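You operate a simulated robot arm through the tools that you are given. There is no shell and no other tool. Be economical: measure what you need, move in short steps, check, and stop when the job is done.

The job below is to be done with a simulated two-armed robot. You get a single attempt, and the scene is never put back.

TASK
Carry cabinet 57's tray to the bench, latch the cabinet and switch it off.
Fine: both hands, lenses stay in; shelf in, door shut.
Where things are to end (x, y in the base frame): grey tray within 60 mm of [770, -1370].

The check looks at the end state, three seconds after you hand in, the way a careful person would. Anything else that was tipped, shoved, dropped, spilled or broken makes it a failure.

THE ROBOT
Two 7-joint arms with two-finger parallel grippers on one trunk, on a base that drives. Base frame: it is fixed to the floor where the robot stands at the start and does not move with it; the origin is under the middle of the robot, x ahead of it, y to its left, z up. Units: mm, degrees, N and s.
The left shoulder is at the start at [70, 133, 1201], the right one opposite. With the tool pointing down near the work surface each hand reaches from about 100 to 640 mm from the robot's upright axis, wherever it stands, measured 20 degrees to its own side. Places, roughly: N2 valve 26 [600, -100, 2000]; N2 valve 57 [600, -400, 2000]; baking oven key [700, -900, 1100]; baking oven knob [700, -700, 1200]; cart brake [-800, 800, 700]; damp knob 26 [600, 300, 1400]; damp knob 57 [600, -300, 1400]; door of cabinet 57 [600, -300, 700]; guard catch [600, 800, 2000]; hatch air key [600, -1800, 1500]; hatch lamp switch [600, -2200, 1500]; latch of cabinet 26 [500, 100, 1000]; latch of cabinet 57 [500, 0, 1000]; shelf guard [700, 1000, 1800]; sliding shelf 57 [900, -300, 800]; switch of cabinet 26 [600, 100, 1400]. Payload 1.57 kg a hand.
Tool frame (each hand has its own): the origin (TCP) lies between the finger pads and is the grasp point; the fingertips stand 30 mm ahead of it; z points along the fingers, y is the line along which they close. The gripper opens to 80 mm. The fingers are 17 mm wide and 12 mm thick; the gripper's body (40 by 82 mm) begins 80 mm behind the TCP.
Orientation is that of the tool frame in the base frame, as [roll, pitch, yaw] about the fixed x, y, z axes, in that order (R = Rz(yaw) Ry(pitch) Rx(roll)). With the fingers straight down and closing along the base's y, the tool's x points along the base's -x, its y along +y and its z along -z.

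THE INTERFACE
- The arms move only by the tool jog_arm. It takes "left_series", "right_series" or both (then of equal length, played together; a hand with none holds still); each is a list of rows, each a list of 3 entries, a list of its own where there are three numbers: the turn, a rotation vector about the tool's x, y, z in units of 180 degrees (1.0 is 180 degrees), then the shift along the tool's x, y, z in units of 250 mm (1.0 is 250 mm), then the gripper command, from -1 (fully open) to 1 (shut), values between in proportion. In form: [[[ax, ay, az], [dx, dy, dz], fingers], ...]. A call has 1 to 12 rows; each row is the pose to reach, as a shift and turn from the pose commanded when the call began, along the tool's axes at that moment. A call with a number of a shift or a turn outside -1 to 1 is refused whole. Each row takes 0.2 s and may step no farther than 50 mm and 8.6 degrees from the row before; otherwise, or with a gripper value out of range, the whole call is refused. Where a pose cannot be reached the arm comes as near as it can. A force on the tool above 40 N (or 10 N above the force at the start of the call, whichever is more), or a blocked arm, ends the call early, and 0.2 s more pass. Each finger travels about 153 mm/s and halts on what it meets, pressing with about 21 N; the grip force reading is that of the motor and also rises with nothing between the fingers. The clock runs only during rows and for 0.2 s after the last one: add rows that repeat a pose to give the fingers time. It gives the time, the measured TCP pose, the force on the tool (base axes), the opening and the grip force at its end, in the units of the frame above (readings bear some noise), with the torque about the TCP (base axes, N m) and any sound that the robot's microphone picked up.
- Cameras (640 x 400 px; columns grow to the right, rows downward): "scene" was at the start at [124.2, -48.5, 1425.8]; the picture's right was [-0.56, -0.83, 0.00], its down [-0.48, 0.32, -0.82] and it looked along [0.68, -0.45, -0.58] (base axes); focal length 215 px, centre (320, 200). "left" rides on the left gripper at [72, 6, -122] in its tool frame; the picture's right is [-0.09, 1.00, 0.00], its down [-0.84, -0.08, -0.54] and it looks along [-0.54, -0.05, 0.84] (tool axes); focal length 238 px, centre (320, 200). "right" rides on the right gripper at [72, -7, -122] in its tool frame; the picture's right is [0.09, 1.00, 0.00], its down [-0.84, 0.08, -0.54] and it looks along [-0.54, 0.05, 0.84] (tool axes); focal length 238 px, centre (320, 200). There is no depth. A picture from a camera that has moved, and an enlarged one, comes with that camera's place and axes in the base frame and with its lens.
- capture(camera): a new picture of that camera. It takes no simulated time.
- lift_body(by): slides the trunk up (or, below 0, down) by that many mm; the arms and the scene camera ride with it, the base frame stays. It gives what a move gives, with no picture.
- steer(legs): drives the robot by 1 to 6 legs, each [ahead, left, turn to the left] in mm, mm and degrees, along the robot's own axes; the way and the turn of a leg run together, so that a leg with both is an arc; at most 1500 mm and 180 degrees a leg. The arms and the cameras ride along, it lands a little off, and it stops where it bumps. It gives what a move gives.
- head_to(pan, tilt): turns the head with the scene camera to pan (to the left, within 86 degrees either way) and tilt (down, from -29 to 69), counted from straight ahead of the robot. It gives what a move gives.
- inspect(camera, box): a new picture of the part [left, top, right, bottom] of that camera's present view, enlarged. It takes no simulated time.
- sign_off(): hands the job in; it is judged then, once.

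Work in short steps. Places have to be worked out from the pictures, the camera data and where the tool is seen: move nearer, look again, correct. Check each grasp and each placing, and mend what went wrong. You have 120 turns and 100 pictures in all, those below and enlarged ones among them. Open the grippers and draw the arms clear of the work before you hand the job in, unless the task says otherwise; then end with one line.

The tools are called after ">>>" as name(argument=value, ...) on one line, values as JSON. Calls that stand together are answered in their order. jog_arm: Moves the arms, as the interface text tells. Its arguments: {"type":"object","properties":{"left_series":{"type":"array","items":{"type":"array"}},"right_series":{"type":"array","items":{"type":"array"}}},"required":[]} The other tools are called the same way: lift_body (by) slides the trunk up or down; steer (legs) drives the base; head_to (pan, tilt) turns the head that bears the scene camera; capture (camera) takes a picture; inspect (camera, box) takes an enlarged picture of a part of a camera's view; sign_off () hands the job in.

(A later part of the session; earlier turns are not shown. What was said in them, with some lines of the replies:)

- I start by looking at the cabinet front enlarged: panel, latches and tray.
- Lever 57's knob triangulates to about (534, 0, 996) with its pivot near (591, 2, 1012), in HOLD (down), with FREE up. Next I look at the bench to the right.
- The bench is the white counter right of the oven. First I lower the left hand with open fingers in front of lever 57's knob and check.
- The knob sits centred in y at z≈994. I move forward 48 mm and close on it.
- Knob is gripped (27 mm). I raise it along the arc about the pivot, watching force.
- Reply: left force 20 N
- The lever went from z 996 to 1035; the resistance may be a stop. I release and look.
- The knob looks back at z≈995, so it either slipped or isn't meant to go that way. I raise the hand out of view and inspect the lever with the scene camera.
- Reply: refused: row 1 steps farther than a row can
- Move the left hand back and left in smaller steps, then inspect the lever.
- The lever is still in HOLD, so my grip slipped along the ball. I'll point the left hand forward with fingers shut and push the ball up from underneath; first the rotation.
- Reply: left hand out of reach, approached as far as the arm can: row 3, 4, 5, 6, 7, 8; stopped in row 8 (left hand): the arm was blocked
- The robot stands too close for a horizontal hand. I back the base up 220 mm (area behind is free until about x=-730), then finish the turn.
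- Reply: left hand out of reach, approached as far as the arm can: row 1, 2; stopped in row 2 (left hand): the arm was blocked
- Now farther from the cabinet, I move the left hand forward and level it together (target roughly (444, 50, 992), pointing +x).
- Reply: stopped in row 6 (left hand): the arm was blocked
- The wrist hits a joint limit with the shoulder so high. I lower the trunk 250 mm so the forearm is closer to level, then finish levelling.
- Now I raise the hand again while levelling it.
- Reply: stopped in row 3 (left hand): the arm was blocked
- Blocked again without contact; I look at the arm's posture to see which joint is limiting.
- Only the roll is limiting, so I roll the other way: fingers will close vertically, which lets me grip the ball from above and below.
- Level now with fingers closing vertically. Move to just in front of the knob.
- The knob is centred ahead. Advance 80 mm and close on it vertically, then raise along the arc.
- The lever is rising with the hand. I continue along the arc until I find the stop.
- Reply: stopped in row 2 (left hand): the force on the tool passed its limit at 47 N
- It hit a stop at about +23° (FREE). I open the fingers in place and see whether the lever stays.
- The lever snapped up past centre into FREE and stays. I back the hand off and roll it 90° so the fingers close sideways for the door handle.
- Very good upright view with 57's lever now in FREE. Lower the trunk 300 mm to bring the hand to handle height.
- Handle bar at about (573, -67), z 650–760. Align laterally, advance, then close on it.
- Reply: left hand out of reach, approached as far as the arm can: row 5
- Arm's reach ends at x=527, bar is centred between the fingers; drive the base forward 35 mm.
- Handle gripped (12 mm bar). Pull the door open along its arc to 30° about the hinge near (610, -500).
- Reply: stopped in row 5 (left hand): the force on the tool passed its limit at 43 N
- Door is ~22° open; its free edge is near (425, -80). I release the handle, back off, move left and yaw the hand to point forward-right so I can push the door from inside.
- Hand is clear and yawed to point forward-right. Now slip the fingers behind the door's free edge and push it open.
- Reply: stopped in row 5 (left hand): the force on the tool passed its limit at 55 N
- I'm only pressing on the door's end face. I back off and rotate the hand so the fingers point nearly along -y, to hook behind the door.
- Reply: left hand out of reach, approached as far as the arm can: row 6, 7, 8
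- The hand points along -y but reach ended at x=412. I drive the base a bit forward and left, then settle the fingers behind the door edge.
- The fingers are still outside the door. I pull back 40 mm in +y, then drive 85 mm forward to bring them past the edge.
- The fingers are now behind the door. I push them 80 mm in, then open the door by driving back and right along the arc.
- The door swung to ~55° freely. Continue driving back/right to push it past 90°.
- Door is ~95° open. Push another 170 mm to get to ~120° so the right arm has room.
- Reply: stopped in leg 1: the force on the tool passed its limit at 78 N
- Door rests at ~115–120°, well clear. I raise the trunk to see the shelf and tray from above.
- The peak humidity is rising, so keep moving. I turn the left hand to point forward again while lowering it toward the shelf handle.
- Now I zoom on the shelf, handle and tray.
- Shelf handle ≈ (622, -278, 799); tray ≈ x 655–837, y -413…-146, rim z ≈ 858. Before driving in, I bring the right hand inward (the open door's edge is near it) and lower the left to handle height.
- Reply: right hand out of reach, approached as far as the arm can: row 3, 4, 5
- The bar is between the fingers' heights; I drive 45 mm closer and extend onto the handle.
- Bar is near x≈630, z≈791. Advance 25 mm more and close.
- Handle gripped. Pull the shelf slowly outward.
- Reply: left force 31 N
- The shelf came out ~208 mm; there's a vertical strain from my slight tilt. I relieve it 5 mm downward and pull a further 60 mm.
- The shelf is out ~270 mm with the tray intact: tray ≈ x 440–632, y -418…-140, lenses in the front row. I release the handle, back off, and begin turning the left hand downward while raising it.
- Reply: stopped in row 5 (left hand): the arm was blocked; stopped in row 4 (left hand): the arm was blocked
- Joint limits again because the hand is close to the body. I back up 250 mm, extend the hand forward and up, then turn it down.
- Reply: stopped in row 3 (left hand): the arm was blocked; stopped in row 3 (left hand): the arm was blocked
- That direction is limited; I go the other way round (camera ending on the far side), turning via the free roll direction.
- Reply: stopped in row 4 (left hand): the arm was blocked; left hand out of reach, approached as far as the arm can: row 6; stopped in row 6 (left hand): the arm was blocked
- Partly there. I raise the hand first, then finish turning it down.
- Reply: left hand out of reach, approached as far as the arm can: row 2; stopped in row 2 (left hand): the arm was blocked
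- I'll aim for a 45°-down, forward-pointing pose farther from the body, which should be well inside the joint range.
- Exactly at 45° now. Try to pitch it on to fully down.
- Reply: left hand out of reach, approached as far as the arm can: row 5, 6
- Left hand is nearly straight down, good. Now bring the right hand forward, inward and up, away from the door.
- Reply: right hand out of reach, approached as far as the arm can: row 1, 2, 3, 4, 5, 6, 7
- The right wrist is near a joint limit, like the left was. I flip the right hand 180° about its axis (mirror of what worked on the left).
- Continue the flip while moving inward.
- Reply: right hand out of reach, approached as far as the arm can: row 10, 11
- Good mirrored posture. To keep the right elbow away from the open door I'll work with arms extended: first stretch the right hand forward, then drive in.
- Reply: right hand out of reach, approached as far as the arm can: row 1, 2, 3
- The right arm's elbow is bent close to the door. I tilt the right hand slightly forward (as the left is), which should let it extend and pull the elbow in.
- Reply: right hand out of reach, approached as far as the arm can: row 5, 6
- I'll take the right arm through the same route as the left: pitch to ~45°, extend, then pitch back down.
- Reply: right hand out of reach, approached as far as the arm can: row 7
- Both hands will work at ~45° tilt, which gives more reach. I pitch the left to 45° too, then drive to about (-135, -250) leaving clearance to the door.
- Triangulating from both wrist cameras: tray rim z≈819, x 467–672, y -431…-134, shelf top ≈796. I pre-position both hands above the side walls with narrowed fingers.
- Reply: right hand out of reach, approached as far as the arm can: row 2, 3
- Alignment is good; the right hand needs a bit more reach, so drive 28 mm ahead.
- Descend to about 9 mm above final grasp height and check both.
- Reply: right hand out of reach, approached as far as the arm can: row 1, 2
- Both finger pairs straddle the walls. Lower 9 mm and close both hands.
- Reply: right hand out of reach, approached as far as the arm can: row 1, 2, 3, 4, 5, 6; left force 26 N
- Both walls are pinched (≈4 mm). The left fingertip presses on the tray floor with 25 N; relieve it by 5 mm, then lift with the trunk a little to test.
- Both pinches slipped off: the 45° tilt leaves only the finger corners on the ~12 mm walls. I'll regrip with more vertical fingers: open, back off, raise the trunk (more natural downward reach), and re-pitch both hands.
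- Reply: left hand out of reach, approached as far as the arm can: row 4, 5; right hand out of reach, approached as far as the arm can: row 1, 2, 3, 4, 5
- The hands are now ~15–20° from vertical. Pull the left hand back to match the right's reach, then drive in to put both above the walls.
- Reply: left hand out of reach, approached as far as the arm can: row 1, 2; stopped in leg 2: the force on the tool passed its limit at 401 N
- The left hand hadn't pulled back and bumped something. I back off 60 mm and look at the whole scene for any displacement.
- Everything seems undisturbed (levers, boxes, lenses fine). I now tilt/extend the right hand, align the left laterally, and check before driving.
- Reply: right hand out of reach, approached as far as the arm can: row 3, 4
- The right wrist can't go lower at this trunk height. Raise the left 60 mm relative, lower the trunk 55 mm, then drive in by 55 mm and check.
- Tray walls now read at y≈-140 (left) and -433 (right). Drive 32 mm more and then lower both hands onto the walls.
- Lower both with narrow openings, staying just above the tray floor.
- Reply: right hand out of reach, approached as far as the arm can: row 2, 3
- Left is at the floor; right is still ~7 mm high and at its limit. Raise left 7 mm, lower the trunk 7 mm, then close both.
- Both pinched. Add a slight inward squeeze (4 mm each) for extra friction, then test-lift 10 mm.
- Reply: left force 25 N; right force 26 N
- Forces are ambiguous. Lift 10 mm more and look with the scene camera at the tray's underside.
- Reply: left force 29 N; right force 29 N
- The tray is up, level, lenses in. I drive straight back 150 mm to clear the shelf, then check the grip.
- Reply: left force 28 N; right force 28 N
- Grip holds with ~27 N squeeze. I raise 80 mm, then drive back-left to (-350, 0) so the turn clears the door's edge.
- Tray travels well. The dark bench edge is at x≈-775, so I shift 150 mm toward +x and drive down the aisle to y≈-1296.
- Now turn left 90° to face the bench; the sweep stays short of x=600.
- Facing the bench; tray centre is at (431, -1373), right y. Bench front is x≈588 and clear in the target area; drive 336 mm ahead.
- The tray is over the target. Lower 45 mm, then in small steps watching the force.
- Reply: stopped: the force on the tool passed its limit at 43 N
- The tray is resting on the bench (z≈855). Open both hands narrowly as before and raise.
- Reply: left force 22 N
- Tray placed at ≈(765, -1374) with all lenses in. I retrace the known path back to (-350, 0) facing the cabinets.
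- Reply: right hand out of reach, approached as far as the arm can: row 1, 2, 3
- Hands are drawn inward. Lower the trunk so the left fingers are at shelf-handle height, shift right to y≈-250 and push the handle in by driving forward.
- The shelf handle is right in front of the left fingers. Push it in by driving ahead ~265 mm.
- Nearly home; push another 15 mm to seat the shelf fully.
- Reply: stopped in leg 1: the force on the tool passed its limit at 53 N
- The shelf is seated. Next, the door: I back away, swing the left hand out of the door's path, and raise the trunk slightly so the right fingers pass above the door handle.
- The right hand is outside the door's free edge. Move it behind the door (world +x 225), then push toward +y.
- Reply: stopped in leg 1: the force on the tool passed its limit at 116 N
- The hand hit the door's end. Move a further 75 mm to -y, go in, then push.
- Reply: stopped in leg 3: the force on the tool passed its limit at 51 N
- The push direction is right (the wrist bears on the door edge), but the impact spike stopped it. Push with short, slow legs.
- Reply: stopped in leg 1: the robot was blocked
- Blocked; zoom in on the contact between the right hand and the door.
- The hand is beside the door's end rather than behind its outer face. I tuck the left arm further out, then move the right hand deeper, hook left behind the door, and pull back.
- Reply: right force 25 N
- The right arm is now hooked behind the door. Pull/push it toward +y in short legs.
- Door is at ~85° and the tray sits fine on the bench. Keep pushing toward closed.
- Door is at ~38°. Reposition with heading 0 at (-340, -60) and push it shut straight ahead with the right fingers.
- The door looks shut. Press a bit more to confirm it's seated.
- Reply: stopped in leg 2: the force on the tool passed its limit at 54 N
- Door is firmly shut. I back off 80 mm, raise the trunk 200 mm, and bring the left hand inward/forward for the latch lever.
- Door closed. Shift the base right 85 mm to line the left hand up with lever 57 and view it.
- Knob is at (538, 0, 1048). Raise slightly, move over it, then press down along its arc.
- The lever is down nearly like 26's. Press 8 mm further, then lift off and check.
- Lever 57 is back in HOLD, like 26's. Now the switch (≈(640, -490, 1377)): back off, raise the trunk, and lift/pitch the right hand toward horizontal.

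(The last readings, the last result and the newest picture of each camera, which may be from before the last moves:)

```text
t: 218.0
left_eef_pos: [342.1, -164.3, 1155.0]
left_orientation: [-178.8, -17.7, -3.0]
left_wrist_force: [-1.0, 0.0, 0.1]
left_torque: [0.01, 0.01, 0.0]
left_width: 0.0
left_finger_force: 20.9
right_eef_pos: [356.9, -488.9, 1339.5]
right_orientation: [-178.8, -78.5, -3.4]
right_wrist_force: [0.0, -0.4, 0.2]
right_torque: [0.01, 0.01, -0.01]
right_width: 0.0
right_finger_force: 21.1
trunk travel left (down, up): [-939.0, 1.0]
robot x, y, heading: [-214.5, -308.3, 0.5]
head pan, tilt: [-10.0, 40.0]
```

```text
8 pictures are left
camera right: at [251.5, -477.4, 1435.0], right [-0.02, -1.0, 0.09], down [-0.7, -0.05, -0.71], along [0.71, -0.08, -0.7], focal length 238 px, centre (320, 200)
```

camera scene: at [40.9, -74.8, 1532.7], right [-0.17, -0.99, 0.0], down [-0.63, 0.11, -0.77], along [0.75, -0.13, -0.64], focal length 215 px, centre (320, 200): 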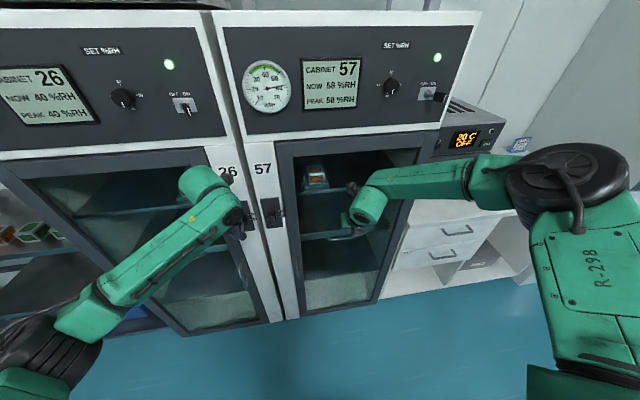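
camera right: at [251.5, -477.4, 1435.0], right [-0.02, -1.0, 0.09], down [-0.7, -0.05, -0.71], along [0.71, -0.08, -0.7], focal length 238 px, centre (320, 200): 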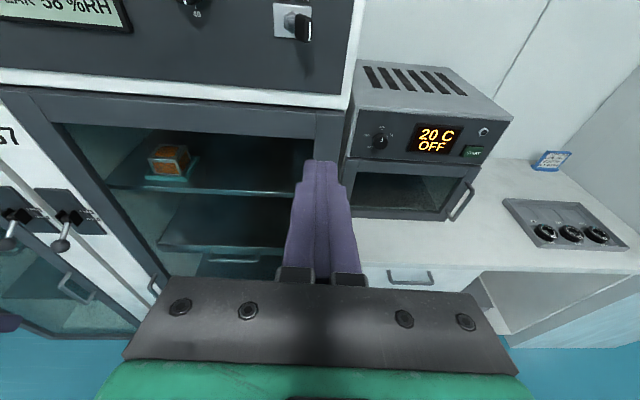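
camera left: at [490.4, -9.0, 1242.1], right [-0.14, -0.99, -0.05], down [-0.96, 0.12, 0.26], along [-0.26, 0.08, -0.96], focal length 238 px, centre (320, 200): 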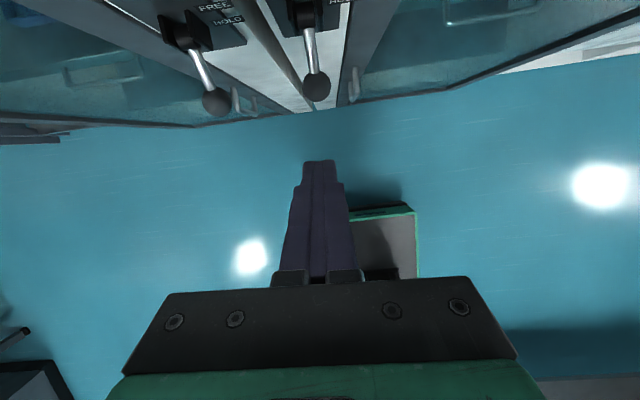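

Switch base ≈ (600, -453, 1385), its tip leaning right at ≈ (575, -473). Bring the closed right fingers to the right of the tip.

>>> steer(legs=[[130, -25, 0]])

>>> jog_arm(right_series=[[[0, 0, 0], [0.1, 0, 0.02], 1], [[0, 0, 0], [0.2, 0, 0.04], 1], [[0, 0, 0], [0.245, -0.005, 0.13], 1]])

>>> capture(camera="right")

```text
t: 219.3
left_eef_pos: [467.9, -189.2, 1155.7]
left_orientation: [-178.8, -17.9, -3.1]
left_wrist_force: [-1.4, -0.3, 0.8]
left_torque: [0.06, -0.04, 0.02]
left_width: 0.0
left_finger_force: 21.2
right_eef_pos: [481.8, -512.0, 1339.8]
right_orientation: [-179.1, -78.5, -3.2]
right_wrist_force: [-0.4, 0.2, -0.5]
right_torque: [-0.01, 0.02, 0.01]
right_width: 0.0
right_finger_force: 21.1
trunk travel left (down, up): [-939.0, 1.0]
robot x, y, heading: [-84.9, -330.8, 0.5]
head pan, tilt: [-10.0, 40.0]
```

```text
t: 220.1
left_eef_pos: [473.8, -188.3, 1152.3]
left_orientation: [-178.8, -17.6, -3.0]
left_wrist_force: [-0.6, -0.1, -0.9]
left_torque: [-0.03, 0.03, 0.01]
left_width: 0.0
left_finger_force: 20.4
right_eef_pos: [532.6, -511.9, 1392.2]
right_orientation: [-179.0, -78.1, -3.3]
right_wrist_force: [0.9, 0.2, -0.7]
right_torque: [-0.02, 0.0, -0.02]
right_width: 0.0
right_finger_force: 20.4
trunk travel left (down, up): [-939.0, 1.0]
robot x, y, heading: [-82.6, -331.8, 0.4]
head pan, tilt: [-10.0, 40.0]
```

```text
7 pictures are left
camera right: at [429.2, -501.2, 1487.5], right [-0.02, -1.0, 0.09], down [-0.7, -0.05, -0.71], along [0.71, -0.08, -0.7], focal length 238 px, centre (320, 200)
```

right: 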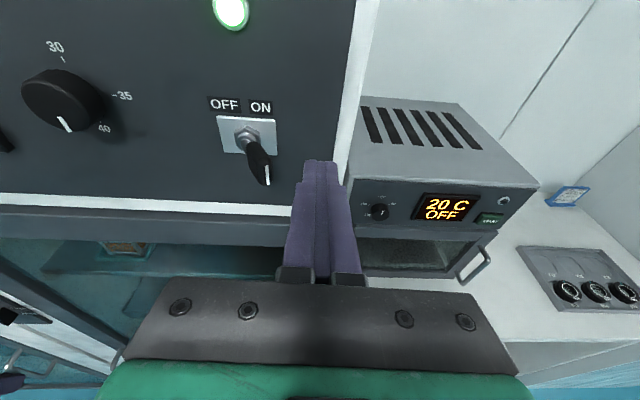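

Clear view of the toggle. Advance 13 mm, lower 6 mm, then sweep +y to push the toggle to OFF.

>>> jog_arm(right_series=[[[0, 0, 0], [-0.013, 0, 0.056], 1], [[0, 0, 0], [-0.013, -0.08, 0.056], 1], [[0, 0, 0], [-0.013, -0.14, 0.056], 1], [[0, 0, 0], [-0.013, -0.19, 0.056], 1], [[0, 0, 0], [-0.013, -0.235, 0.056], 1], [[0, 0, 0], [-0.013, -0.235, 0.056], 1]])

>>> capture(camera="right")

```text
t: 221.5
left_eef_pos: [470.0, -194.4, 1156.1]
left_orientation: [-178.4, -17.8, -3.3]
left_wrist_force: [-1.2, 0.6, 0.2]
left_torque: [0.01, 0.02, 0.01]
left_width: 0.0
left_finger_force: 21.0
right_eef_pos: [545.7, -462.9, 1388.3]
right_orientation: [-177.7, -78.3, -5.1]
right_wrist_force: [-3.1, -18.2, 0.1]
right_torque: [-0.11, -0.03, -0.49]
right_width: 0.1
right_finger_force: 20.9
trunk travel left (down, up): [-939.0, 1.0]
robot x, y, heading: [-82.5, -329.5, 0.3]
head pan, tilt: [-10.0, 40.0]
```

```text
6 pictures are left
camera right: at [441.2, -452.0, 1482.5], right [-0.03, -1.0, 0.08], down [-0.7, -0.04, -0.71], along [0.71, -0.08, -0.7], focal length 238 px, centre (320, 200)
```

right: 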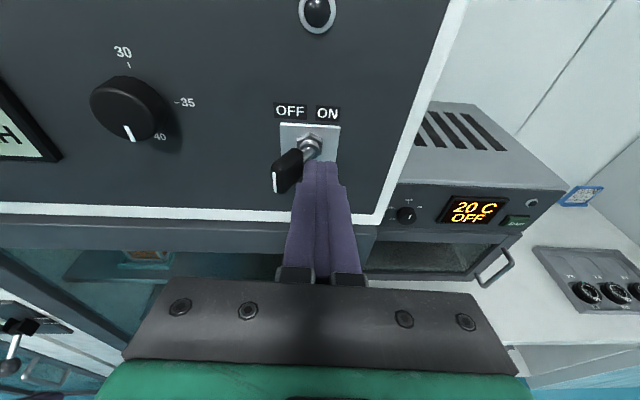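

The toggle is at OFF and the lamp is dark. Withdraw the right hand, open both grippers, and back the robot off for a final look.

>>> jog_arm(right_series=[[[0, 0, 0], [0, 0.05, 0], 1], [[0, 0, 0], [0, 0.06, -0.16], 1], [[0, 0, 0], [0, 0.06, -0.34], 1], [[0, 0, 0], [0, 0.06, -0.5], 1]])

>>> steer(legs=[[-200, 0, 0]])

>>> jog_arm(left_series=[[[0, 0, 0], [0, 0, 0], -1], [[0, 0, 0], [0, 0, 0], -1], [[0, 0, 0], [0, 0, 0], -1]], right_series=[[[0, 0, 0], [0, 0, 0], -1], [[0, 0, 0], [0, 0, 0], -1], [[0, 0, 0], [0, 0, 0], -1]])

>>> capture(camera="scene")

```text
t: 222.5
left_eef_pos: [469.5, -189.0, 1155.2]
left_orientation: [-178.8, -17.9, -3.1]
left_wrist_force: [-0.5, 0.5, -0.1]
left_torque: [-0.02, -0.02, 0.01]
left_width: 0.1
left_finger_force: 21.2
right_eef_pos: [422.8, -463.4, 1413.0]
right_orientation: [-179.0, -78.5, -3.3]
right_wrist_force: [-0.7, -0.7, 0.4]
right_torque: [0.02, 0.01, -0.02]
right_width: 0.0
right_finger_force: 21.3
trunk travel left (down, up): [-939.0, 1.0]
robot x, y, heading: [-82.8, -333.1, 0.3]
head pan, tilt: [-10.0, 40.0]
```

```text
t: 224.1
left_eef_pos: [277.8, -190.6, 1152.8]
left_orientation: [-178.8, -17.5, -3.0]
left_wrist_force: [0.4, -0.4, -0.2]
left_torque: [0.01, 0.02, 0.01]
left_width: 0.1
left_finger_force: 21.6
right_eef_pos: [231.2, -465.2, 1410.4]
right_orientation: [-179.1, -78.1, -3.2]
right_wrist_force: [0.3, -0.3, 0.2]
right_torque: [0.01, 0.06, 0.01]
right_width: 0.0
right_finger_force: 21.1
trunk travel left (down, up): [-939.0, 1.0]
robot x, y, heading: [-281.5, -334.5, 0.5]
head pan, tilt: [-10.0, 40.0]
```

```text
t: 224.9
left_eef_pos: [273.5, -190.3, 1155.1]
left_orientation: [-178.8, -17.6, -3.1]
left_wrist_force: [-0.4, -0.3, -0.4]
left_torque: [0.02, -0.01, 0.01]
left_width: 80.1
left_finger_force: 0.2
right_eef_pos: [225.7, -465.3, 1412.0]
right_orientation: [-179.0, -78.3, -3.3]
right_wrist_force: [1.3, -1.1, 0.3]
right_torque: [-0.02, -0.01, 0.0]
right_width: 80.1
right_finger_force: 0.1
trunk travel left (down, up): [-939.0, 1.0]
robot x, y, heading: [-281.5, -335.6, 0.4]
head pan, tilt: [-10.0, 40.0]
```

```text
5 pictures are left
camera scene: at [-146.9, -345.9, 1582.9], right [-0.17, -0.99, 0.0], down [-0.63, 0.11, -0.77], along [0.76, -0.13, -0.64], focal length 215 px, centre (320, 200)
```

scene: 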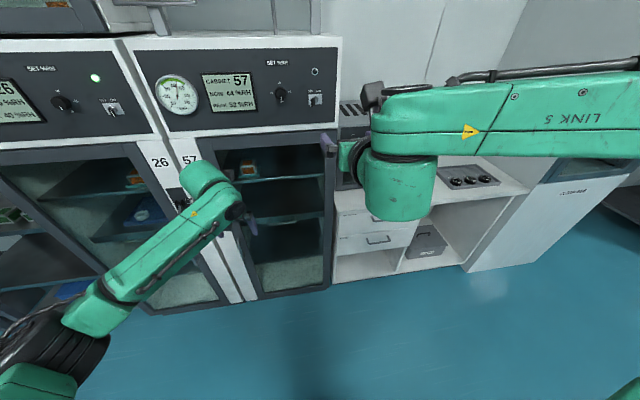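

Cabinet 57 is off, door shut. One last check on the tray and the door/latch region.

>>> inspect(camera="scene", box=[420, 150, 520, 212])

>>> inspect(camera="scene", box=[130, 120, 350, 300])

```text
6.40 times, centred on (470, 181) of scene
camera zoom: at [-146.9, -345.9, 1582.9], right [-0.17, -0.99, 0.0], down [-0.63, 0.11, -0.77], along [0.76, -0.13, -0.64], focal length 1375 px, centre (-640, 322)
```

zoom: 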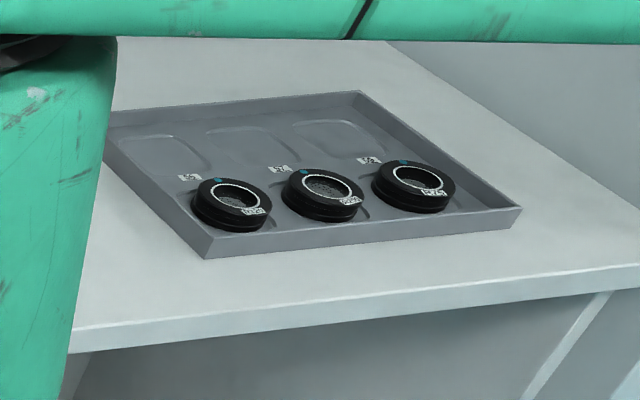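

```text
2.22 times, centred on (240, 210) of scene
camera zoom: at [-146.9, -345.9, 1582.9], right [-0.17, -0.99, 0.0], down [-0.63, 0.11, -0.77], along [0.76, -0.13, -0.64], focal length 478 px, centre (498, 178)
```

zoom: 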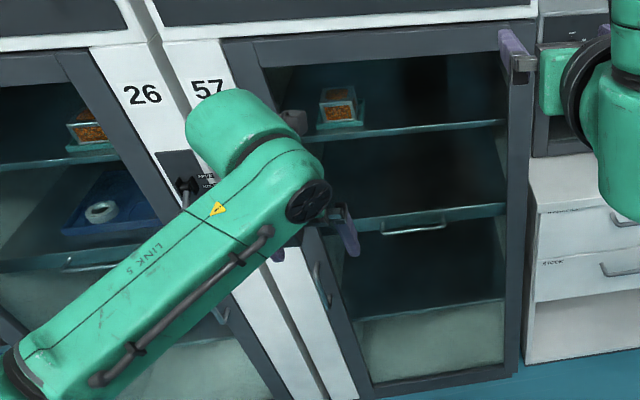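

The tray is on the bench with all three lenses in it. The shelf is in, the door is flush, the lever was last seen in HOLD and the lamp is out, so I hand in.

>>> sign_off()

```text
The job is handed in.
```

I handed the job in: cabinet 57's tray is on the bench at about (765, -1374) with all three lenses in it, the shelf is in, the door is shut, the latch is in HOLD and the switch is off.
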